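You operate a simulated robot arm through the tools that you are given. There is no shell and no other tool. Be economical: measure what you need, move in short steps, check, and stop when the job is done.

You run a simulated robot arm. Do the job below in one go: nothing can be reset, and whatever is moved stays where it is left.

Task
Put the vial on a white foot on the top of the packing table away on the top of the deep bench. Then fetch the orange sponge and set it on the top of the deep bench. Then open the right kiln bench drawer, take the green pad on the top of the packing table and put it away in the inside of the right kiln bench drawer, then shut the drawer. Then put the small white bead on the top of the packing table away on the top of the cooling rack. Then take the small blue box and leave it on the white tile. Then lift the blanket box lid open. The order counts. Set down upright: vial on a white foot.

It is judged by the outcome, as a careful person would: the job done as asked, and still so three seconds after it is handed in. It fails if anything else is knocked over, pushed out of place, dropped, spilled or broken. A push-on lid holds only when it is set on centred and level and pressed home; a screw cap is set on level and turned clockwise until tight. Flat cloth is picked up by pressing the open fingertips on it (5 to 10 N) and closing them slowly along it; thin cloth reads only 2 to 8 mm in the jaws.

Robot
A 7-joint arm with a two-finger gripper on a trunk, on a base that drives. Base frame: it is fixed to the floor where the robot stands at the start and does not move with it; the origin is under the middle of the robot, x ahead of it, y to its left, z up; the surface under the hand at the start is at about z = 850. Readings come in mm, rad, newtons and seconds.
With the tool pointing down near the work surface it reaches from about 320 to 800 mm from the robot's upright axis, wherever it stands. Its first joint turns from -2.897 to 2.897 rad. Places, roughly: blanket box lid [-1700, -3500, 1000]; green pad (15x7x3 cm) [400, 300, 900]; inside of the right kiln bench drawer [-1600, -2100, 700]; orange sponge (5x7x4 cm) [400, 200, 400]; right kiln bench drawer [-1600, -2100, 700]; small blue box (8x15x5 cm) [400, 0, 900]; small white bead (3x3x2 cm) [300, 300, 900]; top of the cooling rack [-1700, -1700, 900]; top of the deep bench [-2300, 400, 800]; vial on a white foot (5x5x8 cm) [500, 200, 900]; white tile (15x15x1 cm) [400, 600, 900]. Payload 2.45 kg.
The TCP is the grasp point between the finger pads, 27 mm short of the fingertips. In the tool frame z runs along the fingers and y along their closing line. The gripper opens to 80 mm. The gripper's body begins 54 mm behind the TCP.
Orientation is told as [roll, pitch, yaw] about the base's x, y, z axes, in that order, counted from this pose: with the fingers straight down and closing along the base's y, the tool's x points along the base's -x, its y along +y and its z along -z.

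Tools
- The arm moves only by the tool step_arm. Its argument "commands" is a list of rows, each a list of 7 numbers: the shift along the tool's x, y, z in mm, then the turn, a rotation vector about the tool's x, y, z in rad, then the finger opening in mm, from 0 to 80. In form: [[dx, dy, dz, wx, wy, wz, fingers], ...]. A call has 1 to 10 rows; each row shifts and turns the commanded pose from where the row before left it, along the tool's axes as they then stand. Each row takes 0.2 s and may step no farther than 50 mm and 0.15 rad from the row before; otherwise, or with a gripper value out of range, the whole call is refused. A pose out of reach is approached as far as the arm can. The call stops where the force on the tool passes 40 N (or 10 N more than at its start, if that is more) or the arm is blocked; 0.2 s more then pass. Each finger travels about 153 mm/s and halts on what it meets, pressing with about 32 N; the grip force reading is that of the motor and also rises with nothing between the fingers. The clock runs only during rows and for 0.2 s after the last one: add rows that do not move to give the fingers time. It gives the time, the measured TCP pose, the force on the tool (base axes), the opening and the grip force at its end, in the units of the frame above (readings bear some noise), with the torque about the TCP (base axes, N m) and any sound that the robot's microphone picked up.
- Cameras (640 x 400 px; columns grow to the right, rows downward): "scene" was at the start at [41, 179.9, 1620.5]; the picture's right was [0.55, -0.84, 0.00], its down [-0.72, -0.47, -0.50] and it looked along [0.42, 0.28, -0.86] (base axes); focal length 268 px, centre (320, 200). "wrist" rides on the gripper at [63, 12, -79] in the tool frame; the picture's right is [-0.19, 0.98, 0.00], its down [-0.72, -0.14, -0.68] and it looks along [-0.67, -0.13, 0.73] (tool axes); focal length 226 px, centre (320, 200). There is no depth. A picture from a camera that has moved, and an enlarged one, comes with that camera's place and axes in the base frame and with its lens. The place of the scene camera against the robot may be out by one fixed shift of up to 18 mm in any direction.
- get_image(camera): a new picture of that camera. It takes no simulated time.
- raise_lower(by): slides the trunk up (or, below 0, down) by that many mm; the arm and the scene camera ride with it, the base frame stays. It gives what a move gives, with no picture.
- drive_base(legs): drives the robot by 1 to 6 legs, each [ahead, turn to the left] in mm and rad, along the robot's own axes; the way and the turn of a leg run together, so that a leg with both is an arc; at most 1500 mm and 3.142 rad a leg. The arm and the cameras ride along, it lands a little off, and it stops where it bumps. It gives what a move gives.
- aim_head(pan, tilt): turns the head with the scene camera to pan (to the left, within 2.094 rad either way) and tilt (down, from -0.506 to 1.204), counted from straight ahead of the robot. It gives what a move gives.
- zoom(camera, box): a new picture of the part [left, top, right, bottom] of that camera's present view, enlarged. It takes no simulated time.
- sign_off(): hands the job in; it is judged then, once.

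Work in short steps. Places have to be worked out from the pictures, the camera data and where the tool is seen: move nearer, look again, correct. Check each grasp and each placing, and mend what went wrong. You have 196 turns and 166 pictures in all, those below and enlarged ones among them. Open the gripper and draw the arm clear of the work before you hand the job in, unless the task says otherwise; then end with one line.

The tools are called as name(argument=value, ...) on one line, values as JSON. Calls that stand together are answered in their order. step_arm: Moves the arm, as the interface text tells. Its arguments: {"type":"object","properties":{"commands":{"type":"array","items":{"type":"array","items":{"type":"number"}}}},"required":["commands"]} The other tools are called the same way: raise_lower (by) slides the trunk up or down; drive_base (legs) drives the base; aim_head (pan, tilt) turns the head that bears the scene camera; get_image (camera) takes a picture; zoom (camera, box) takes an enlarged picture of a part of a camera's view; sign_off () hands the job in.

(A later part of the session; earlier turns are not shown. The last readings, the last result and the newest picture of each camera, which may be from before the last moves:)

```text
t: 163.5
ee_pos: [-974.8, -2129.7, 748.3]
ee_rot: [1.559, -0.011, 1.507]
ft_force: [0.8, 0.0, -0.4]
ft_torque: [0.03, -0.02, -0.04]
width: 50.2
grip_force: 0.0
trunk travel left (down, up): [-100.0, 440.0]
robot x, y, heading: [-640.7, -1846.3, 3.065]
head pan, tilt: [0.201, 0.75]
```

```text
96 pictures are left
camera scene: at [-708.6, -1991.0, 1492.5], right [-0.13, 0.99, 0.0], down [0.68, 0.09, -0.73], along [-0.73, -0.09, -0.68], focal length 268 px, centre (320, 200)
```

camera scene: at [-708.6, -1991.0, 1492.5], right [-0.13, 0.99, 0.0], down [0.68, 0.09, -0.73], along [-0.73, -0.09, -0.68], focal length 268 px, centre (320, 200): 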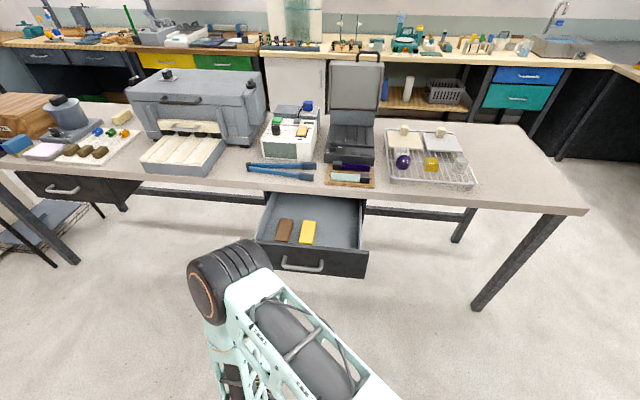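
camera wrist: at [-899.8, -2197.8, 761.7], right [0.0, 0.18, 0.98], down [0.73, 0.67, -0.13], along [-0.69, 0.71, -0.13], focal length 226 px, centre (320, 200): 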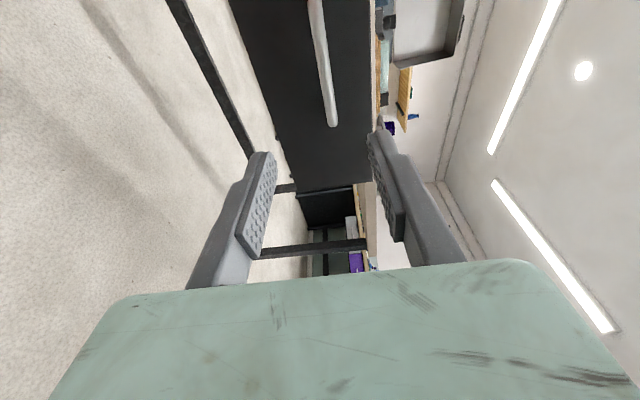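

Drawer open with free space at its right. Now restore the tool to pointing down.

step_arm(commands=[[0, 0, 0, 0, 0, -0.15, 80], [0, 0, 0, 0, 0, -0.15, 80], [0, 0, 0, 0, 0, -0.15, 80], [0, 0, 0, 0, 0, -0.15, 80], [0, 0, 0, 0, 0, -0.15, 80], [0, 0, 0, 0, 0, -0.15, 80], [0, 0, 0, 0, 0, -0.15, 80], [0, 0, 0, 0, 0, -0.15, 80], [0, 0, 0, 0, 0, -0.15, 80], [0, 0, 0, 0, 0, -0.15, 80]])

raise_lower(by=200)

step_arm(commands=[[0, 0, 0, 0, 0, -0.07, 80], [0, 0, 15, 0, 0.15, 0, 80], [0, 0, 15, 0, 0.15, 0, 80], [0, 0, 15, 0, 0.15, 0, 80], [0, 0, 15, 0, 0.15, 0, 80], [0, 0, 0, 0, 0.15, 0, 80], [0, 0, 0, 0, 0.15, 0, 80], [0, 0, 0, 0, 0.15, 0, 80], [0, 0, 0, 0, 0.15, 0, 80], [0, 0, 0, 0, 0.15, 0, 80]])

```text
t: 165.7
ee_pos: [-975.3, -2128.7, 746.6]
ee_rot: [1.38, -1.509, 1.696]
ft_force: [0.2, -1.3, 0.1]
ft_torque: [0.04, -0.02, 0.01]
width: 80.1
grip_force: 0.0
trunk travel left (down, up): [-100.0, 440.0]
robot x, y, heading: [-641.6, -1842.7, 3.068]
head pan, tilt: [0.201, 0.75]
```

```text
t: 167.9
ee_pos: [-974.4, -2129.7, 947.8]
ee_rot: [1.387, -1.508, 1.691]
ft_force: [-0.1, 0.6, 0.6]
ft_torque: [-0.01, -0.03, -0.01]
width: 79.8
grip_force: 0.0
trunk travel left (down, up): [-300.0, 240.0]
robot x, y, heading: [-641.8, -1840.5, 3.068]
head pan, tilt: [0.201, 0.75]
```

```text
t: 170.1
ee_pos: [-1030.7, -2127.9, 934.1]
ee_rot: [-0.007, -0.209, 3.079]
ft_force: [0.1, -0.5, -0.1]
ft_torque: [-0.02, -0.01, 0.01]
width: 80.1
grip_force: 0.1
trunk travel left (down, up): [-300.0, 240.0]
robot x, y, heading: [-635.6, -1843.0, 3.066]
head pan, tilt: [0.201, 0.75]
```

Finish leveling, raise, and drive back to the packing table.

step_arm(commands=[[0, 0, -30, 0, 0.15, 0, 80], [0, 0, -40, 0, 0.06, 0, 80], [-10, 0, -40, 0, 0, 0, 80], [-10, 0, 0, 0, 0, 0, 80]])

drive_base(legs=[[0, -1.762], [1000, 0], [960, 0], [0, -1.304]])

aim_head(pan=0.3, tilt=0.9)

get_image(camera="wrist")

get_image(camera="scene")

```text
t: 171.1
ee_pos: [-1041.2, -2127.2, 1043.2]
ee_rot: [-0.008, 0.002, 3.079]
ft_force: [-0.9, 0.1, -0.4]
ft_torque: [0.0, 0.01, -0.06]
width: 79.9
grip_force: 0.0
trunk travel left (down, up): [-300.0, 240.0]
robot x, y, heading: [-638.5, -1841.8, 3.066]
head pan, tilt: [0.201, 0.75]
```

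```text
t: 188.7
ee_pos: [285.0, 370.6, 1042.1]
ee_rot: [-0.011, 0.0, -0.024]
ft_force: [-0.5, 0.9, 0.0]
ft_torque: [0.02, 0.0, 0.03]
width: 79.9
grip_force: 0.0
trunk travel left (down, up): [-300.0, 240.0]
robot x, y, heading: [-105.6, 72.2, -0.04]
head pan, tilt: [0.201, 0.75]
```

```text
t: 189.4
ee_pos: [284.8, 369.5, 1041.3]
ee_rot: [-0.009, 0.0, -0.025]
ft_force: [-0.1, -0.2, 0.0]
ft_torque: [0.03, -0.01, -0.01]
width: 80.0
grip_force: 0.1
trunk travel left (down, up): [-300.0, 240.0]
robot x, y, heading: [-102.1, 71.5, -0.036]
head pan, tilt: [0.3, 0.901]
```

```text
95 pictures are left
camera wrist: at [221.5, 385.1, 1123.2], right [0.22, 0.98, -0.01], down [0.71, -0.15, 0.68], along [0.66, -0.15, -0.73], focal length 226 px, centre (320, 200)
```

wrist: 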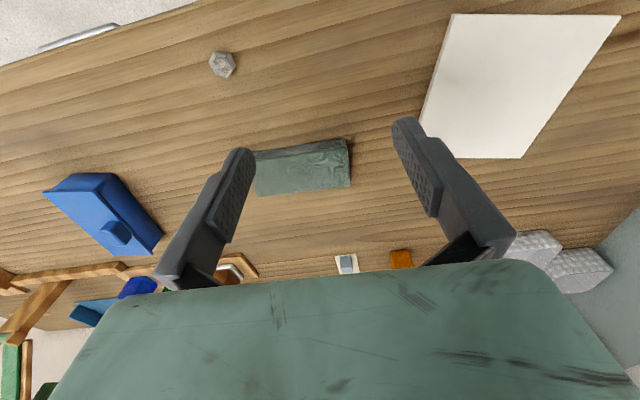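

```text
94 pictures are left
camera scene: at [-43.6, 236.6, 1680.7], right [0.26, -0.97, 0.0], down [-0.76, -0.2, -0.62], along [0.6, 0.16, -0.78], focal length 268 px, centre (320, 200)
```

scene: 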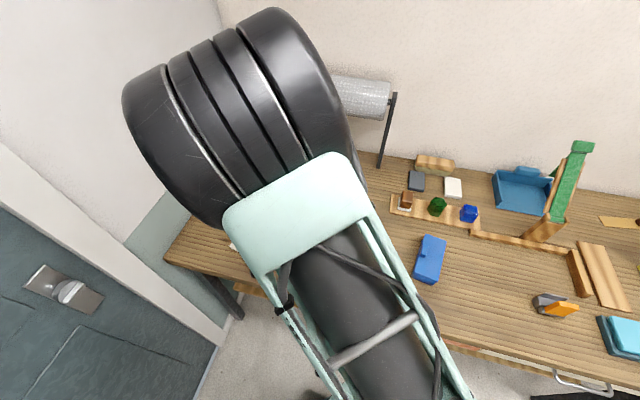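

Pad long axis runs along y, so I must grip across its 70 mm width. Move above (381,315) and yaw the tool 90°.

step_arm(commands=[[-32, -18, 0, 0, 0, 0, 80], [-32, -18, 0, 0, 0, 0, 80], [-32, -18, 0, 0, 0, 0, 80], [0, 0, 0, 0, 0, 0.15, 80], [0, 0, 0, 0, 0, 0.15, 80], [0, 0, 0, 0, 0, 0.15, 80], [0, 0, 0, 0, 0, 0.15, 80], [0, 0, 0, 0, 0, 0.15, 80], [0, 0, 0, 0, 0, 0.15, 80], [0, 0, 0, 0, 0, 0.15, 80]])

step_arm(commands=[[0, 0, 0, 0, 0, 0.15, 80], [0, 0, 0, 0, 0, 0.15, 80], [0, 0, 0, 0, 0, 0.15, 80], [0, 0, 0, 0, 0, 0.04, 80]])

get_image(camera="wrist")

get_image(camera="scene")

```text
t: 191.6
ee_pos: [380.0, 315.0, 1041.5]
ee_rot: [-0.003, -0.008, -1.079]
ft_force: [0.2, 0.1, 0.5]
ft_torque: [0.02, 0.01, 0.0]
width: 80.2
grip_force: 0.1
trunk travel left (down, up): [-300.0, 240.0]
robot x, y, heading: [-107.4, 71.3, -0.038]
head pan, tilt: [0.3, 0.901]
```

```text
t: 192.6
ee_pos: [379.9, 314.4, 1043.4]
ee_rot: [0.0, -0.008, -1.566]
ft_force: [-0.1, 0.7, -0.1]
ft_torque: [0.02, -0.03, -0.04]
width: 80.1
grip_force: 0.1
trunk travel left (down, up): [-300.0, 240.0]
robot x, y, heading: [-105.8, 71.6, -0.034]
head pan, tilt: [0.3, 0.901]
```

```text
93 pictures are left
camera wrist: at [391.3, 378.1, 1123.1], right [0.98, -0.19, 0.0], down [-0.14, -0.71, 0.69], along [-0.13, -0.68, -0.73], focal length 226 px, centre (320, 200)
```

wrist: 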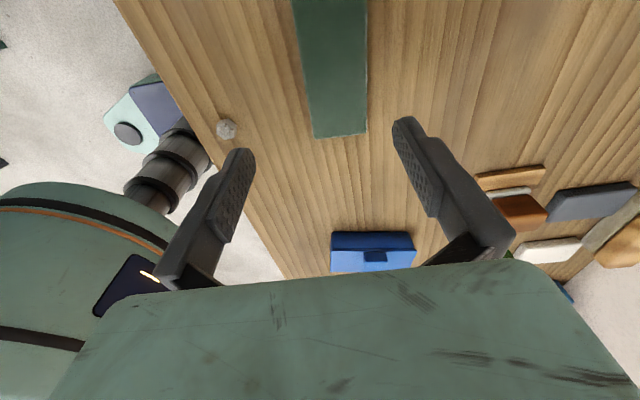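

```text
92 pictures are left
camera scene: at [-43.6, 236.6, 1680.6], right [0.26, -0.97, 0.0], down [-0.76, -0.2, -0.62], along [0.6, 0.16, -0.78], focal length 268 px, centre (320, 200)
```

scene: 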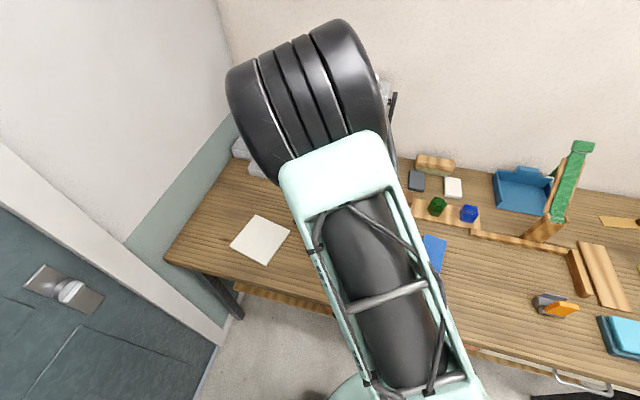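

Pad center ≈(394,319), tilted ~0.06 rad. Align and descend partway.

step_arm(commands=[[5, 14, 0, 0, 0, 0.06, 80], [0, 0, 40, 0, 0, 0, 80], [0, 0, 40, 0, 0, 0, 80], [0, 0, 20, 0, 0, 0, 80]])

get_image(camera="wrist")

```text
t: 193.6
ee_pos: [393.2, 317.4, 941.0]
ee_rot: [0.001, -0.005, -1.624]
ft_force: [-0.2, 0.8, 0.2]
ft_torque: [-0.01, 0.01, 0.0]
width: 80.0
grip_force: 0.1
trunk travel left (down, up): [-300.0, 240.0]
robot x, y, heading: [-108.2, 74.9, -0.032]
head pan, tilt: [0.3, 0.901]
```

```text
91 pictures are left
camera wrist: at [408.3, 381.0, 1022.0], right [0.97, -0.25, 0.0], down [-0.18, -0.7, 0.69], along [-0.17, -0.67, -0.73], focal length 226 px, centre (320, 200)
```

wrist: 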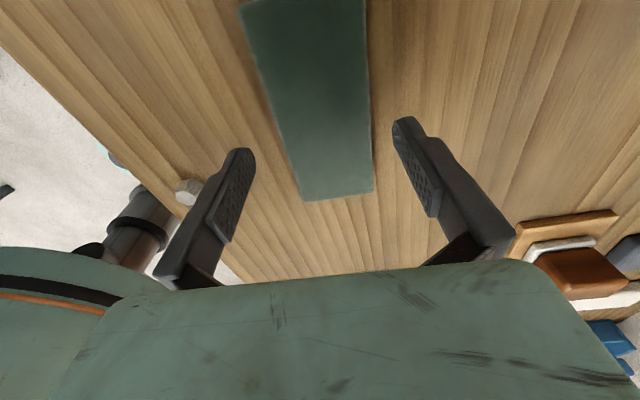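

Fine-align (+2.5 x, +8 y) and descend to z≈900.

step_arm(commands=[[8, 2.5, 0, 0, 0, 0.008, 80], [0, 0, 20, 0, 0, 0, 80], [0, 0, 20, 0, 0, 0, 80], [0, 0, 0, 0, 0, 0, 80]])

get_image(camera="wrist")

```text
t: 194.6
ee_pos: [395.7, 326.6, 900.1]
ee_rot: [0.0, -0.007, -1.632]
ft_force: [-1.6, 0.0, -0.7]
ft_torque: [0.0, 0.03, -0.03]
width: 80.2
grip_force: 0.3
trunk travel left (down, up): [-300.0, 240.0]
robot x, y, heading: [-108.1, 71.6, -0.031]
head pan, tilt: [0.3, 0.901]
```

```text
90 pictures are left
camera wrist: at [411.9, 389.9, 981.0], right [0.97, -0.25, 0.0], down [-0.19, -0.7, 0.69], along [-0.17, -0.67, -0.73], focal length 226 px, centre (320, 200)
```

wrist: 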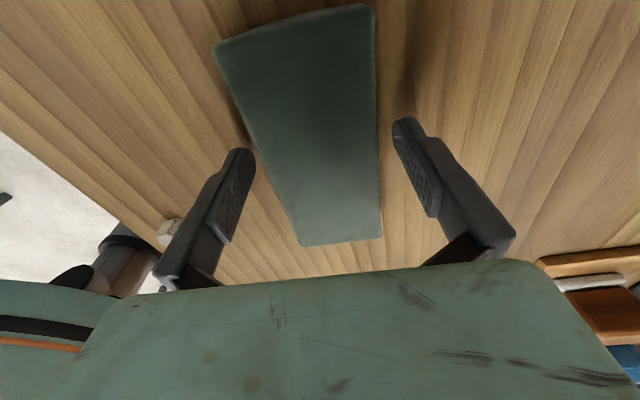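

Fingers straddle the pad well. Descend slowly toward the table.

step_arm(commands=[[0, 0.5, 6, 0, 0, 0, 80], [0, 0, 5, 0, 0, 0, 80], [0, 0, 4, 0, 0, 0, 80], [0, 0, 0, 0, 0, 0, 80]])

get_image(camera="wrist")

```text
t: 195.6
ee_pos: [395.2, 326.8, 888.2]
ee_rot: [0.001, -0.008, -1.632]
ft_force: [-4.9, -0.3, 20.6]
ft_torque: [0.15, 0.71, -0.06]
width: 78.4
grip_force: 0.0
trunk travel left (down, up): [-300.0, 240.0]
robot x, y, heading: [-106.5, 70.2, -0.04]
head pan, tilt: [0.3, 0.901]
```

```text
89 pictures are left
camera wrist: at [411.3, 389.3, 969.0], right [0.97, -0.25, 0.0], down [-0.19, -0.7, 0.69], along [-0.17, -0.66, -0.73], focal length 226 px, centre (320, 200)
```

wrist: 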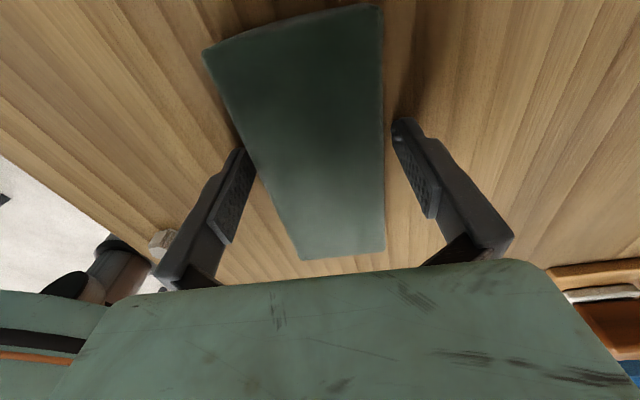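

Tips touch the table (z≈861). Raise 2 mm and close on the pad.

step_arm(commands=[[0, 0, -4, 0, 0, 0, 78], [0, 0, 0, 0, 0, 0, 70], [0, 0, 0, 0, 0, 0, 62], [0, 0, 0, 0, 0, 0, 54], [0, 0, 0, 0, 0, 0, 50]])

step_arm(commands=[[0, 0, -15, 0, 0, 0, 46], [0, 0, -35, 0, 0, 0, 46]])

get_image(camera="wrist")

```text
t: 196.8
ee_pos: [396.4, 325.9, 891.4]
ee_rot: [0.0, -0.009, -1.631]
ft_force: [-0.4, 0.0, -0.3]
ft_torque: [0.04, -0.05, 0.0]
width: 64.0
grip_force: 32.1
trunk travel left (down, up): [-300.0, 240.0]
robot x, y, heading: [-108.6, 74.5, -0.036]
head pan, tilt: [0.3, 0.901]
```

```text
t: 197.4
ee_pos: [396.5, 325.6, 943.0]
ee_rot: [0.0, -0.007, -1.633]
ft_force: [0.2, -0.2, -0.6]
ft_torque: [0.05, 0.01, -0.01]
width: 63.9
grip_force: 32.2
trunk travel left (down, up): [-300.0, 240.0]
robot x, y, heading: [-108.7, 73.7, -0.038]
head pan, tilt: [0.3, 0.901]
```

```text
88 pictures are left
camera wrist: at [412.6, 388.2, 1022.7], right [0.97, -0.25, 0.0], down [-0.19, -0.7, 0.69], along [-0.17, -0.66, -0.73], focal length 226 px, centre (320, 200)
```

wrist: 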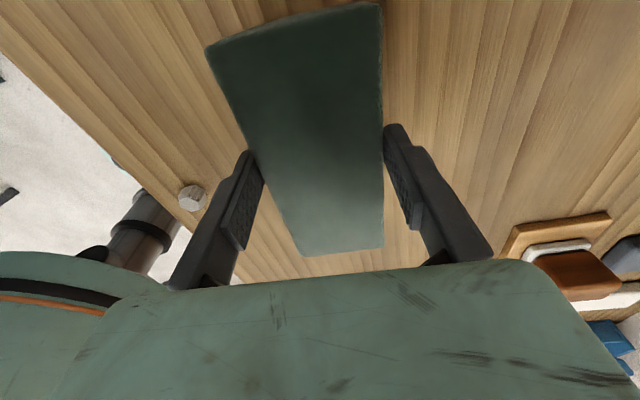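

Pad held (64 mm). Raise, retract, and rotate back to neutral so the pad's long axis points forward.

step_arm(commands=[[0, 0, -40, 0, 0, 0, 46], [0, 0, -40, 0, 0, 0, 46], [0, 0, -40, 0, 0, -0.15, 46], [0, 0, 0, 0, 0, -0.15, 46], [0, 0, 0, 0, 0, -0.15, 46], [0, 0, 0, 0, 0, -0.15, 46], [0, 0, 0, 0, 0, -0.15, 46], [0, 0, 0, 0, 0, -0.15, 46], [0, 0, 0, 0, 0, -0.15, 46], [0, 0, 0, 0, 0, -0.15, 46]])

step_arm(commands=[[0, 0, 0, 0, 0, -0.15, 46], [0, 0, 0, 0, 0, -0.15, 46], [20, 0, 0, 0, 0, -0.09, 46], [40, 0, 0, 0, 0, 0, 46], [20, 0, 0, 0, 0, 0, 46]])

get_image(camera="wrist")

```text
t: 199.6
ee_pos: [397.8, 327.5, 1060.7]
ee_rot: [-0.007, -0.003, -0.43]
ft_force: [-0.1, -0.1, -0.8]
ft_torque: [0.01, -0.01, -0.02]
width: 63.9
grip_force: 31.9
trunk travel left (down, up): [-300.0, 240.0]
robot x, y, heading: [-108.1, 70.5, -0.037]
head pan, tilt: [0.3, 0.901]
```

```text
t: 200.8
ee_pos: [316.2, 335.3, 1061.9]
ee_rot: [-0.008, -0.001, -0.041]
ft_force: [-0.4, 0.7, -1.4]
ft_torque: [0.0, -0.01, 0.02]
width: 63.9
grip_force: 31.7
trunk travel left (down, up): [-300.0, 240.0]
robot x, y, heading: [-109.3, 68.3, -0.041]
head pan, tilt: [0.3, 0.901]
```

```text
87 pictures are left
camera wrist: at [253.7, 351.3, 1142.4], right [0.24, 0.97, -0.01], down [0.71, -0.17, 0.68], along [0.66, -0.17, -0.73], focal length 226 px, centre (320, 200)
```

wrist: 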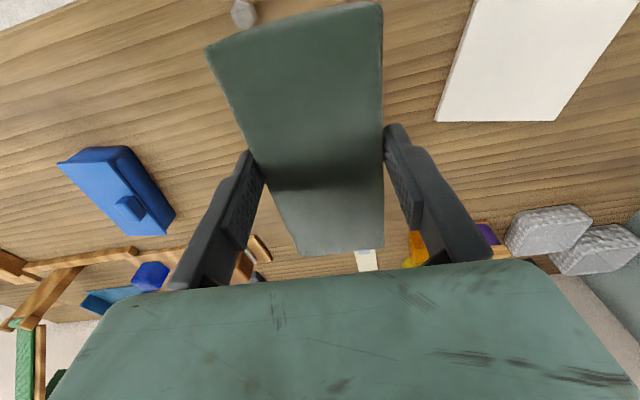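

Drive back to the kiln bench drawer.

drive_base(legs=[[0, 1.262], [-1000, 0], [-988, 0], [0, 1.92]])

aim_head(pan=0.1, tilt=0.9)

get_image(camera="scene")

get_image(camera="wrist")

```text
t: 218.5
ee_pos: [-1203.1, -2050.5, 1061.1]
ee_rot: [-0.009, 0.0, 3.093]
ft_force: [-0.2, -0.3, -0.4]
ft_torque: [0.03, 0.0, -0.02]
width: 64.0
grip_force: 32.2
trunk travel left (down, up): [-300.0, 240.0]
robot x, y, heading: [-776.0, -1789.1, 3.097]
head pan, tilt: [0.3, 0.901]
```

```text
t: 219.3
ee_pos: [-1203.4, -2050.6, 1061.3]
ee_rot: [-0.009, 0.001, 3.094]
ft_force: [-0.2, 0.0, -0.4]
ft_torque: [0.01, 0.0, 0.02]
width: 63.7
grip_force: 32.1
trunk travel left (down, up): [-300.0, 240.0]
robot x, y, heading: [-780.5, -1791.3, 3.099]
head pan, tilt: [0.099, 0.901]
```

```text
86 pictures are left
camera scene: at [-835.6, -1930.3, 1680.6], right [-0.06, 1.0, 0.0], down [0.78, 0.05, -0.62], along [-0.62, -0.04, -0.78], focal length 268 px, centre (320, 200)
```

scene: 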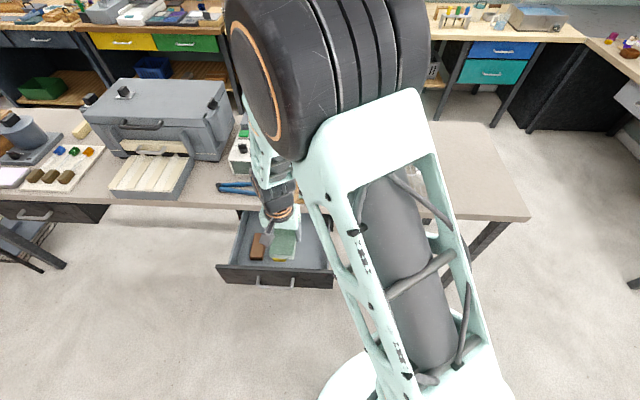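

```text
85 pictures are left
camera wrist: at [-1141.4, -2066.5, 1142.2], right [-0.24, -0.97, -0.01], down [-0.71, 0.17, 0.68], along [-0.66, 0.17, -0.73], focal length 226 px, centre (320, 200)
```

wrist: 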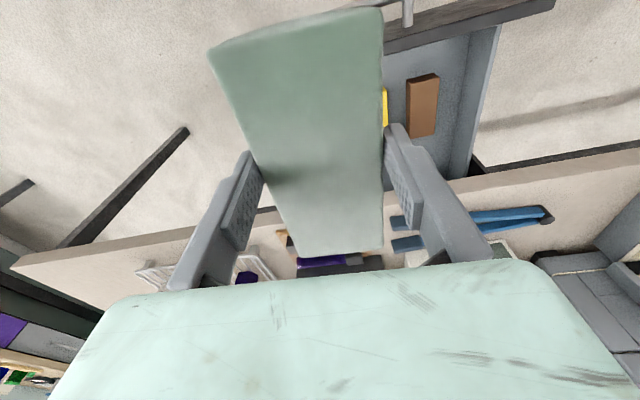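

Shift the hand right to see the free half of the drawer unobstructed.

step_arm(commands=[[0, -45, 0, 0, 0, 0, 46], [0, -45, 0, 0, 0, 0, 46], [0, -40, 0, 0, 0, 0, 46]])

get_image(camera="wrist")

get_image(camera="scene")

```text
t: 220.1
ee_pos: [-1197.5, -1920.4, 1062.0]
ee_rot: [-0.006, 0.0, 3.093]
ft_force: [1.0, 0.4, -0.9]
ft_torque: [-0.02, 0.01, 0.02]
width: 63.6
grip_force: 32.2
trunk travel left (down, up): [-300.0, 240.0]
robot x, y, heading: [-776.3, -1786.9, 3.099]
head pan, tilt: [0.099, 0.901]
```

```text
84 pictures are left
camera wrist: at [-1134.8, -1935.9, 1142.6], right [-0.24, -0.97, -0.01], down [-0.71, 0.17, 0.68], along [-0.66, 0.17, -0.73], focal length 226 px, centre (320, 200)
```

wrist: 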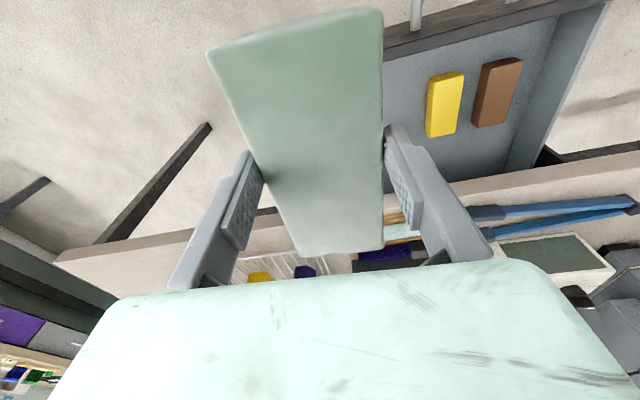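

```text
83 pictures are left
camera scene: at [-835.7, -1929.5, 1680.7], right [-0.06, 1.0, 0.0], down [0.78, 0.04, -0.62], along [-0.62, -0.04, -0.78], focal length 268 px, centre (320, 200)
```

scene: 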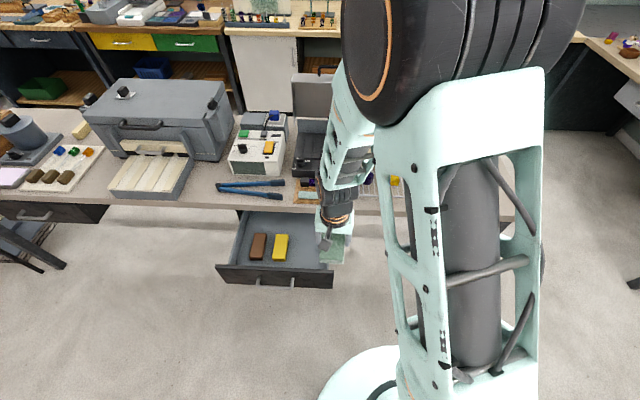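

Free half: y −2090…−1940, x −1410…−1222. Move over (-1318,-2015), square up the yaw, and lower.

step_arm(commands=[[-29, 25, 0, 0, 0, -0.048, 46], [-29, 25, 0, 0, 0, 0, 46], [-29, 25, 0, 0, 0, 0, 46], [-24, 27, 0, 0, 0, 0, 46], [0, 0, 40, 0, 0, 0, 46], [0, 0, 40, 0, 0, 0, 46], [0, 0, 40, 0, 0, 0, 46], [0, 0, 40, 0, 0, 0, 46]])

get_image(camera="wrist")

get_image(camera="scene")

```text
t: 221.9
ee_pos: [-1308.4, -2016.9, 901.8]
ee_rot: [-0.007, 0.0, 3.143]
ft_force: [0.0, -0.3, -0.3]
ft_torque: [-0.03, 0.02, 0.03]
width: 63.8
grip_force: 32.1
trunk travel left (down, up): [-300.0, 240.0]
robot x, y, heading: [-780.7, -1786.4, 3.103]
head pan, tilt: [0.099, 0.901]
```

```text
82 pictures are left
camera wrist: at [-1246.0, -2031.2, 983.1], right [-0.19, -0.98, -0.01], down [-0.72, 0.14, 0.68], along [-0.67, 0.14, -0.73], focal length 226 px, centre (320, 200)
```

wrist: 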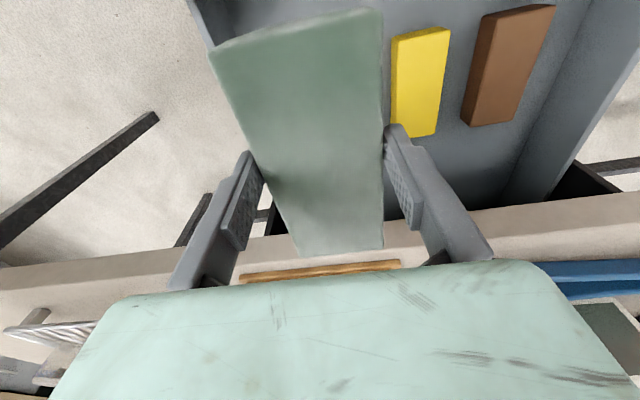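

```text
81 pictures are left
camera scene: at [-836.3, -1930.4, 1680.5], right [-0.06, 1.0, 0.0], down [0.78, 0.04, -0.62], along [-0.62, -0.04, -0.78], focal length 268 px, centre (320, 200)
```

scene: 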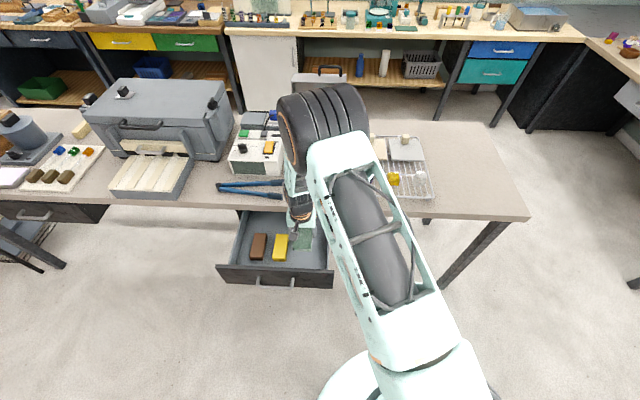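

Shift left 12 mm to center between wall and yellow block, then lower further.

step_arm(commands=[[-6, 12, 10, 0, 0, 0, 46], [0, 0, 40, 0, 0, 0, 46], [0, 0, 40, 0, 0, 0, 46], [0, 0, 0, 0, 0, 0, 46]])

get_image(camera="wrist")

zoom(camera="scene", box=[200, 180, 360, 300])

```text
t: 222.9
ee_pos: [-1316.3, -2033.1, 812.4]
ee_rot: [-0.007, 0.0, -3.143]
ft_force: [-0.7, 0.2, -0.2]
ft_torque: [-0.01, -0.01, 0.01]
width: 63.9
grip_force: 31.8
trunk travel left (down, up): [-300.0, 240.0]
robot x, y, heading: [-779.4, -1785.9, 3.098]
head pan, tilt: [0.099, 0.901]
```

```text
80 pictures are left
camera wrist: at [-1253.9, -2045.9, 893.5], right [-0.19, -0.98, -0.01], down [-0.72, 0.14, 0.68], along [-0.67, 0.14, -0.73], focal length 226 px, centre (320, 200)
```

wrist: 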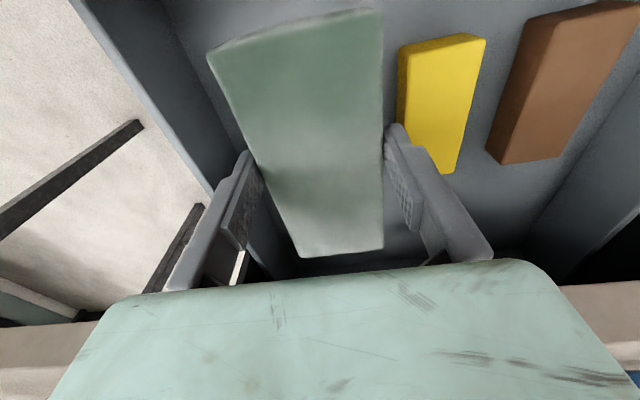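

```text
3.33 times, centred on (280, 240) of scene
camera zoom: at [-835.8, -1930.4, 1680.7], right [-0.06, 1.0, 0.0], down [0.78, 0.04, -0.62], along [-0.62, -0.04, -0.78], focal length 894 px, centre (453, 67)
```

zoom: 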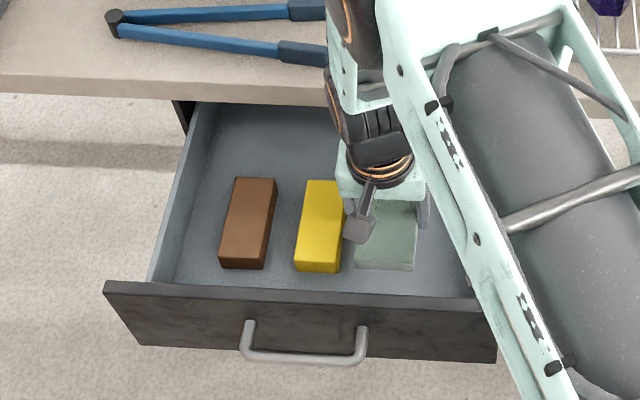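

Balanced gaps of ~15 mm each side. Descend, slowing near the floor.

step_arm(commands=[[0, 0, 30, 0, 0, 0, 46], [0, 0, 20, 0, 0, 0, 46], [0, 0, 8, 0, 0, 0, 46], [0, 0, 6, 0, 0, 0, 46], [0, 0, 6, 0, 0, 0, 46], [0, 0, 5, 0, 0, 0, 46], [0, 0, 5, 0, 0, 0, 46], [0, 0, 5, 0, 0, 0, 46], [0, 0, 4, 0, 0, 0, 46]])

get_image(camera="wrist")

```text
t: 224.9
ee_pos: [-1315.4, -2029.8, 724.0]
ee_rot: [-0.009, -0.001, 3.142]
ft_force: [0.5, 2.6, 8.7]
ft_torque: [-0.21, 0.71, -0.17]
width: 64.1
grip_force: 32.1
trunk travel left (down, up): [-300.0, 240.0]
robot x, y, heading: [-775.5, -1790.3, 3.097]
head pan, tilt: [0.099, 0.901]
```

```text
78 pictures are left
camera wrist: at [-1253.4, -2043.0, 804.5], right [-0.19, -0.98, -0.01], down [-0.72, 0.14, 0.68], along [-0.67, 0.14, -0.73], focal length 226 px, centre (320, 200)
```

wrist: 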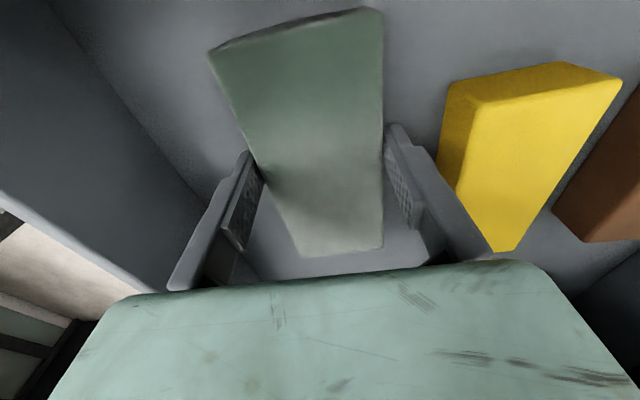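

Contact with the drawer floor. Release and rise.

step_arm(commands=[[0, 0, 0, 0, 0, 0, 62], [0, 0, 0, 0, 0, 0, 70], [0, 0, 0, 0, 0, 0, 74], [0, 0, -10, 0, 0, 0, 74], [0, 0, -35, 0, 0, 0, 74], [0, 0, -40, 0, 0, 0, 74], [0, 0, -40, 0, 0, 0, 74], [0, 0, -40, 0, 0, 0, 74]])

get_image(camera="wrist")

```text
t: 226.7
ee_pos: [-1315.2, -2032.4, 887.4]
ee_rot: [-0.007, 0.001, 3.142]
ft_force: [-0.8, -0.5, -1.0]
ft_torque: [-0.02, 0.03, -0.01]
width: 73.7
grip_force: 0.1
trunk travel left (down, up): [-300.0, 240.0]
robot x, y, heading: [-778.0, -1787.6, 3.098]
head pan, tilt: [0.099, 0.901]
```

```text
77 pictures are left
camera wrist: at [-1252.5, -2045.4, 968.6], right [-0.19, -0.98, -0.01], down [-0.72, 0.14, 0.68], along [-0.67, 0.14, -0.73], focal length 226 px, centre (320, 200)
```

wrist: 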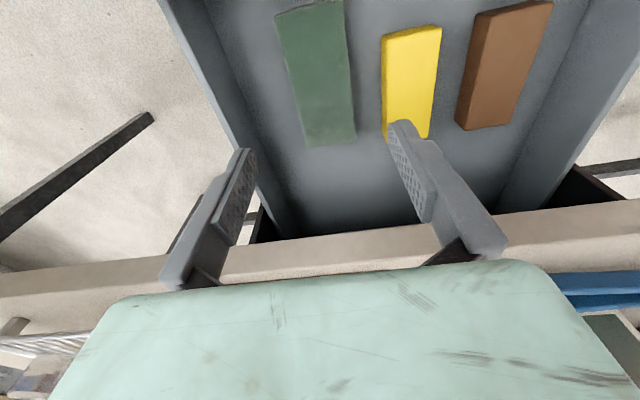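

Pad is in the drawer, clear of the other blocks. Now raise, back off, and set up to push the drawer shut with closed, horizontal fingers.

step_arm(commands=[[0, 0, -40, 0, 0, 0, 40], [0, 0, -40, 0, 0, 0, 10], [30, 25, -20, 0, 0, 0, 0], [30, 30, 0, 0, 0, 0, 0], [0, 30, 0, 0, 0, 0, 0]])

drive_base(legs=[[-150, 0.04]])

raise_lower(by=-250)

```text
t: 227.9
ee_pos: [-1257.8, -2114.9, 988.8]
ee_rot: [-0.008, 0.003, 3.141]
ft_force: [-1.1, -0.3, 0.2]
ft_torque: [0.04, 0.0, 0.01]
width: 0.0
grip_force: 29.6
trunk travel left (down, up): [-300.0, 240.0]
robot x, y, heading: [-779.1, -1787.9, 3.098]
head pan, tilt: [0.099, 0.901]
```

```text
t: 229.2
ee_pos: [-1093.8, -2135.4, 987.5]
ee_rot: [-0.008, 0.002, -3.105]
ft_force: [-0.2, 0.8, 0.7]
ft_torque: [-0.05, 0.02, -0.02]
width: 0.2
grip_force: 30.1
trunk travel left (down, up): [-300.0, 240.0]
robot x, y, heading: [-625.8, -1794.2, 3.138]
head pan, tilt: [0.099, 0.901]
```

```text
t: 231.8
ee_pos: [-1092.9, -2135.7, 739.5]
ee_rot: [-0.01, 0.0, -3.105]
ft_force: [-0.3, -0.1, -0.1]
ft_torque: [0.0, 0.0, -0.03]
width: 0.0
grip_force: 28.9
trunk travel left (down, up): [-50.0, 490.0]
robot x, y, heading: [-625.8, -1792.2, 3.142]
head pan, tilt: [0.099, 0.901]
```

Pitch the closed fingers to horizontal.

step_arm(commands=[[0, 0, 0, 0, 0, 0.037, 0], [0, 0, 0, 0, -0.15, 0, 0], [0, 0, 0, 0, -0.15, 0, 0], [0, 0, 0, 0, -0.15, 0, 0], [0, 0, 0, 0, -0.15, 0, 0], [0, 0, 0, 0, -0.15, 0, 0], [0, 0, 0, 0, -0.15, 0, 0], [0, 0, 0, 0, -0.15, 0, 0], [0, 0, 0, 0, -0.15, 0, 0], [0, 0, 0, 0, -0.15, 0, 0]])

step_arm(commands=[[14, 0, 0, 0, -0.15, 0, 0], [14, -10, 0, 0, -0.07, 0, 0]])

get_image(camera="wrist")

get_image(camera="scene")

```text
t: 233.5
ee_pos: [-1149.8, -2049.8, 743.4]
ee_rot: [0.032, -0.936, 2.918]
ft_force: [-0.2, 0.8, -0.1]
ft_torque: [-0.01, -0.01, 0.02]
width: 0.0
grip_force: 29.6
trunk travel left (down, up): [-50.0, 490.0]
robot x, y, heading: [-626.3, -1790.0, 3.142]
head pan, tilt: [0.099, 0.901]
stopped in row 8: the arm was blocked; the commanded pose is now the measured one
```

```text
t: 234.3
ee_pos: [-1162.9, -1980.3, 721.0]
ee_rot: [0.078, -1.145, 2.731]
ft_force: [-0.7, 0.6, 0.1]
ft_torque: [0.0, 0.0, -0.02]
width: 0.0
grip_force: 30.0
trunk travel left (down, up): [-50.0, 490.0]
robot x, y, heading: [-622.7, -1790.1, 3.137]
head pan, tilt: [0.099, 0.901]
stopped in row 2: the arm was blocked; the commanded pose is now the measured one
```

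```text
76 pictures are left
camera wrist: at [-1074.8, -2026.2, 697.3], right [-0.4, -0.89, 0.21], down [0.36, 0.05, 0.93], along [-0.84, 0.45, 0.3], focal length 226 px, centre (320, 200)
```

wrist: 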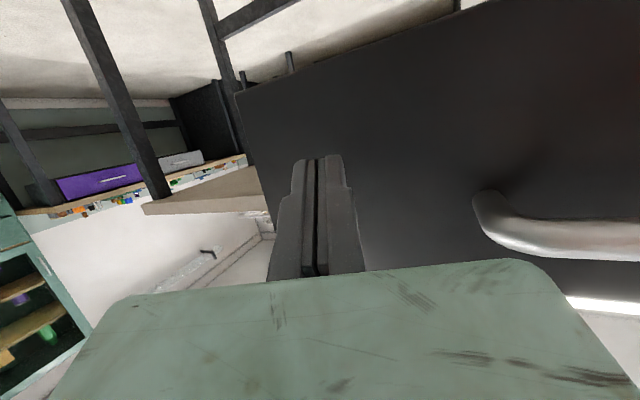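

```text
75 pictures are left
camera scene: at [-677.2, -1935.8, 1430.7], right [-0.1, 1.0, 0.0], down [0.78, 0.07, -0.62], along [-0.62, -0.06, -0.78], focal length 268 px, centre (320, 200)
```

scene: 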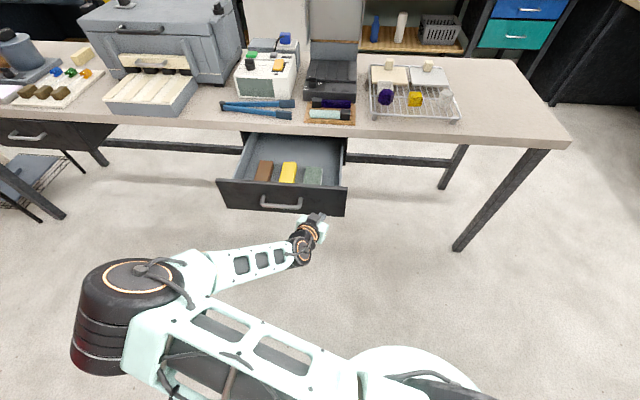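

The arm took an odd elbow pose but the fingertips point at the drawer face right of the handle. Push by driving the base forward in a short test.

drive_base(legs=[[80, 0]])

get_image(camera="scene")

```text
t: 235.3
ee_pos: [-1239.3, -1981.5, 720.9]
ee_rot: [0.078, -1.145, 2.735]
ft_force: [-0.3, -0.7, 0.8]
ft_torque: [0.01, -0.04, -0.02]
width: 0.3
grip_force: 29.7
trunk travel left (down, up): [-50.0, 490.0]
robot x, y, heading: [-702.8, -1789.4, 3.134]
head pan, tilt: [0.099, 0.901]
```

```text
74 pictures are left
camera scene: at [-754.2, -1935.8, 1430.6], right [-0.09, 1.0, 0.0], down [0.78, 0.07, -0.62], along [-0.62, -0.06, -0.78], focal length 268 px, centre (320, 200)
```

scene: 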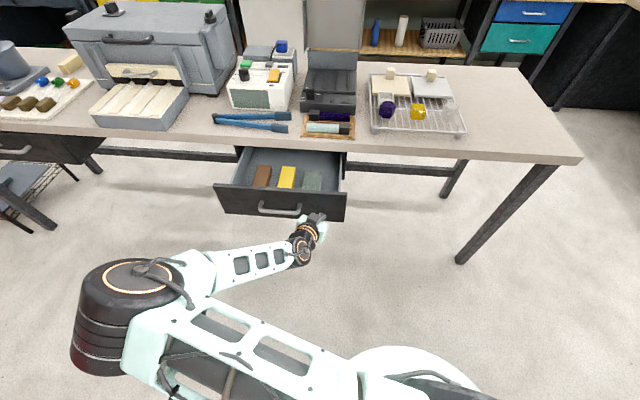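

It's pushing well. Continue.

drive_base(legs=[[150, 0]])

get_image(camera="scene")

get_image(camera="wrist")

```text
t: 236.7
ee_pos: [-1392.2, -1981.6, 719.8]
ee_rot: [0.079, -1.145, 2.734]
ft_force: [0.1, -0.1, 0.2]
ft_torque: [0.02, 0.0, -0.02]
width: 0.1
grip_force: 29.8
trunk travel left (down, up): [-50.0, 490.0]
robot x, y, heading: [-856.9, -1790.7, 3.139]
head pan, tilt: [0.099, 0.901]
```

```text
73 pictures are left
camera scene: at [-906.9, -1935.6, 1430.6], right [-0.1, 1.0, 0.0], down [0.78, 0.08, -0.62], along [-0.62, -0.06, -0.78], focal length 268 px, centre (320, 200)
```

scene: 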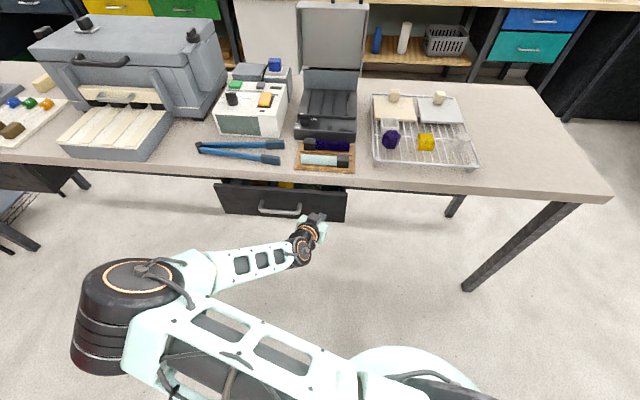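

```text
72 pictures are left
camera wrist: at [-1304.4, -2027.2, 697.1], right [-0.4, -0.89, 0.21], down [0.36, 0.06, 0.93], along [-0.84, 0.44, 0.3], focal length 226 px, centre (320, 200)
```

wrist: 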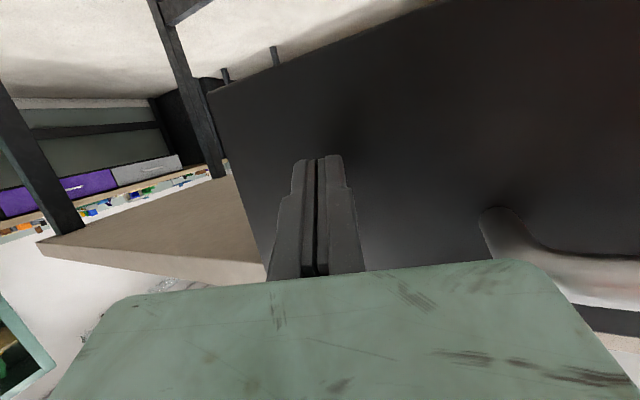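

Nearly shut. Push a bit more until it bumps.

drive_base(legs=[[35, 0]])

drive_base(legs=[[20, 0]])

get_image(camera="scene")

get_image(camera="wrist")

```text
t: 237.7
ee_pos: [-1423.2, -1981.8, 718.9]
ee_rot: [0.071, -1.142, 2.739]
ft_force: [9.6, -4.6, 3.8]
ft_torque: [-0.02, 0.05, 0.12]
width: 0.0
grip_force: 30.5
trunk travel left (down, up): [-50.0, 490.0]
robot x, y, heading: [-885.7, -1791.8, -3.143]
head pan, tilt: [0.099, 0.901]
stopped in leg 1: the force on the tool passed its limit at 108 N (the readings are from after the stop); the commanded pose is now the measured one
```

```text
t: 238.4
ee_pos: [-1422.9, -1980.9, 718.5]
ee_rot: [0.065, -1.138, 2.744]
ft_force: [19.2, -3.2, 9.5]
ft_torque: [-0.03, 0.19, 0.16]
width: 0.0
grip_force: 29.4
trunk travel left (down, up): [-50.0, 490.0]
robot x, y, heading: [-890.7, -1790.0, -3.139]
head pan, tilt: [0.099, 0.901]
stopped in leg 1: the force on the tool passed its limit at 67 N (the readings are from after the stop); the commanded pose is now the measured one
```

```text
71 pictures are left
camera scene: at [-940.2, -1935.7, 1430.7], right [-0.1, 0.99, 0.0], down [0.78, 0.08, -0.62], along [-0.62, -0.06, -0.78], focal length 268 px, centre (320, 200)
```

scene: 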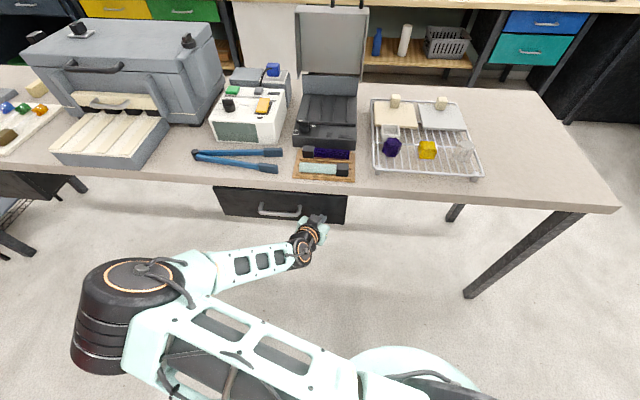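

```text
70 pictures are left
camera wrist: at [-1335.0, -2025.5, 695.2], right [-0.4, -0.89, 0.2], down [0.36, 0.05, 0.93], along [-0.84, 0.45, 0.3], focal length 226 px, centre (320, 200)
```

wrist: 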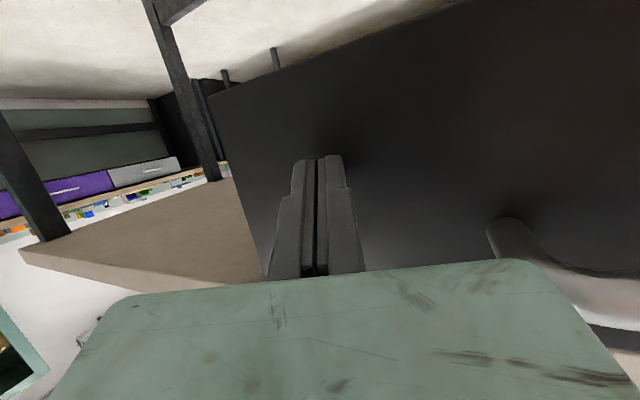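

Hard stop: drawer shut. Back off and restore the arm to the tool-down pose.

drive_base(legs=[[-300, 0]])

raise_lower(by=250)

step_arm(commands=[[0, 0, 0, 0, 0.15, 0, 0], [0, 0, 0, 0, 0.15, 0, 0], [0, 0, 0, 0, 0.15, 0, 0], [0, 0, 0, 0, 0.15, 0, 0], [0, 0, 0, 0, 0.15, 0, 0], [0, 0, 0, 0, 0.15, 0, 0], [0, 0, 0, 0, 0.15, 0, 0], [0, 0, 0, 0, 0.09, 0, 0]])

get_image(camera="scene")

```text
t: 240.4
ee_pos: [-1127.4, -1979.5, 715.7]
ee_rot: [0.066, -1.135, 2.743]
ft_force: [-0.7, -0.2, -0.7]
ft_torque: [0.02, -0.02, 0.02]
width: 0.3
grip_force: 30.0
trunk travel left (down, up): [-50.0, 490.0]
robot x, y, heading: [-591.4, -1792.5, 3.137]
head pan, tilt: [0.099, 0.901]
```

```text
t: 243.0
ee_pos: [-1127.3, -1979.3, 967.0]
ee_rot: [0.065, -1.136, 2.742]
ft_force: [-0.6, 0.3, -0.1]
ft_torque: [0.0, -0.03, -0.03]
width: 0.1
grip_force: 29.7
trunk travel left (down, up): [-300.0, 240.0]
robot x, y, heading: [-592.2, -1789.5, 3.141]
head pan, tilt: [0.099, 0.901]
```

```text
t: 244.8
ee_pos: [-1127.6, -1980.1, 965.9]
ee_rot: [0.03, 0.004, 2.803]
ft_force: [-0.5, 0.6, -0.4]
ft_torque: [-0.01, -0.01, -0.01]
width: 0.2
grip_force: 29.9
trunk travel left (down, up): [-300.0, 240.0]
robot x, y, heading: [-588.8, -1792.9, 3.142]
head pan, tilt: [0.099, 0.901]
```

```text
69 pictures are left
camera scene: at [-645.2, -1935.5, 1680.6], right [-0.1, 1.0, 0.0], down [0.78, 0.08, -0.62], along [-0.62, -0.06, -0.78], focal length 268 px, centre (320, 200)
```

scene: 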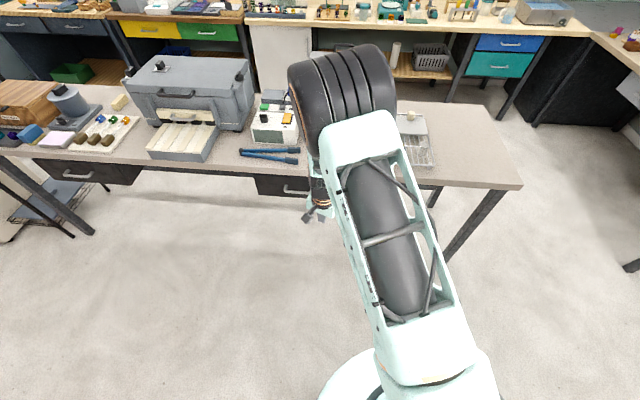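

Arm is back to normal. Level, raise, and drive to the packing table for the bead.

step_arm(commands=[[0, 0, -35, 0.03, 0, -0.12, 40], [20, 0, -35, 0, 0, -0.12, 80], [40, 0, -20, 0, 0, -0.1, 80]])

drive_base(legs=[[0, -1.805], [950, 0], [950, 0], [0, -1.337]])

get_image(camera="wrist")

```text
t: 245.6
ee_pos: [-1068.7, -1985.1, 1057.1]
ee_rot: [-0.002, 0.0, -3.141]
ft_force: [0.9, -0.6, -0.1]
ft_torque: [0.02, 0.01, 0.02]
width: 79.9
grip_force: 0.1
trunk travel left (down, up): [-300.0, 240.0]
robot x, y, heading: [-589.9, -1792.4, 3.137]
head pan, tilt: [0.099, 0.901]
```

```text
t: 262.9
ee_pos: [268.7, 282.1, 1056.1]
ee_rot: [-0.002, 0.002, 0.064]
ft_force: [0.5, 0.2, 0.1]
ft_torque: [0.0, 0.01, -0.03]
width: 79.8
grip_force: 0.1
trunk travel left (down, up): [-300.0, 240.0]
robot x, y, heading: [-192.8, 60.9, 0.059]
head pan, tilt: [0.099, 0.901]
```

```text
68 pictures are left
camera wrist: at [205.2, 291.1, 1137.0], right [0.13, 0.99, 0.0], down [0.73, -0.09, 0.68], along [0.67, -0.09, -0.73], focal length 226 px, centre (320, 200)
```

wrist: 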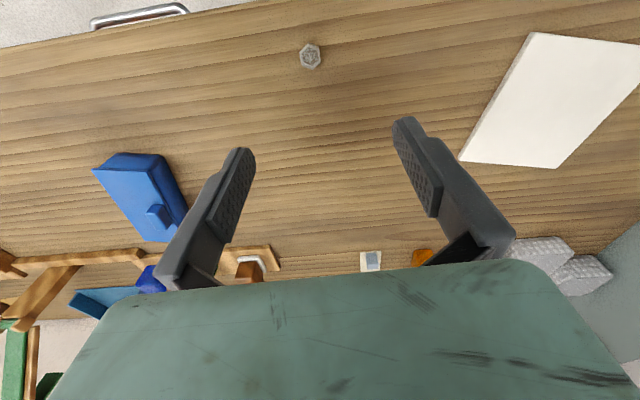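

Bead at ≈(251,273). Move above and descend partway.

step_arm(commands=[[18.5, -7.8, 0, 0, 0, 0, 80], [0, 0, 45, 0, 0, 0, 60], [0, 0, 45, 0, 0, 0, 60], [0, 0, 20, 0, 0, 0, 60]])

get_image(camera="wrist")

```text
t: 263.9
ee_pos: [250.8, 273.0, 943.5]
ee_rot: [-0.002, 0.0, 0.063]
ft_force: [0.3, 0.2, -0.4]
ft_torque: [0.0, -0.03, -0.04]
width: 60.0
grip_force: 0.1
trunk travel left (down, up): [-300.0, 240.0]
robot x, y, heading: [-198.3, 61.3, 0.063]
head pan, tilt: [0.099, 0.901]
```

```text
67 pictures are left
camera wrist: at [186.5, 282.4, 1024.4], right [0.13, 0.99, 0.0], down [0.73, -0.09, 0.68], along [0.68, -0.09, -0.73], focal length 226 px, centre (320, 200)
```

wrist: 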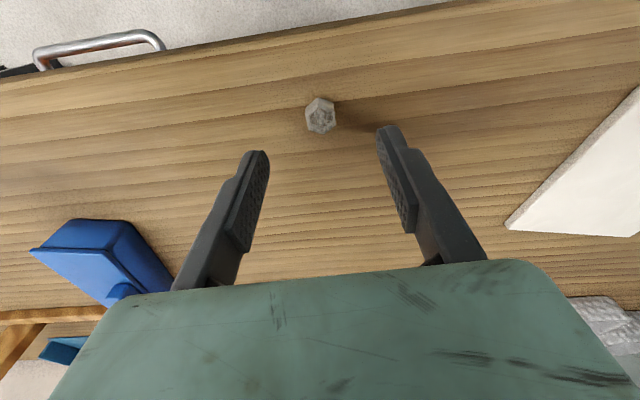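

Aligned. Descend to z≈890 and close.

step_arm(commands=[[2, 1, 25, 0, 0, 0, 60], [0, 0, 20, 0, 0, 0, 60], [0, 0, 9, 0, 0, 0, 60], [0, 0, 0, 0, 0, 0, 40], [0, 0, 0, 0, 0, 0, 25], [0, 0, 0, 0, 0, 0, 15], [0, 0, 0, 0, 0, 0, 10]])

get_image(camera="wrist")

```text
t: 265.5
ee_pos: [247.1, 275.0, 892.3]
ee_rot: [-0.001, 0.002, 0.063]
ft_force: [0.2, 0.5, -0.2]
ft_torque: [0.01, -0.01, 0.03]
width: 10.2
grip_force: 0.0
trunk travel left (down, up): [-300.0, 240.0]
robot x, y, heading: [-191.4, 61.4, 0.058]
head pan, tilt: [0.099, 0.901]
```

```text
66 pictures are left
camera wrist: at [183.5, 283.2, 972.3], right [0.13, 0.99, 0.0], down [0.73, -0.09, 0.68], along [0.67, -0.09, -0.73], focal length 226 px, centre (320, 200)
```

wrist: 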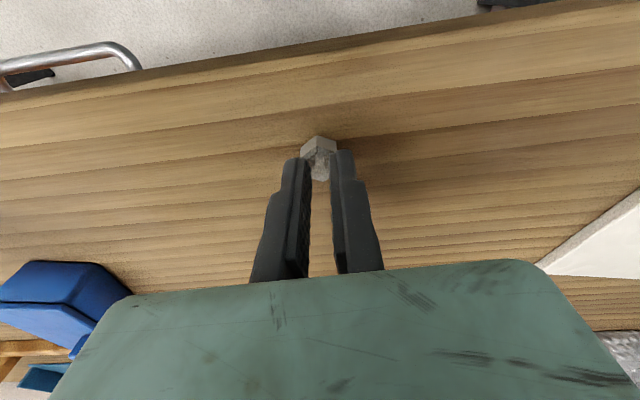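

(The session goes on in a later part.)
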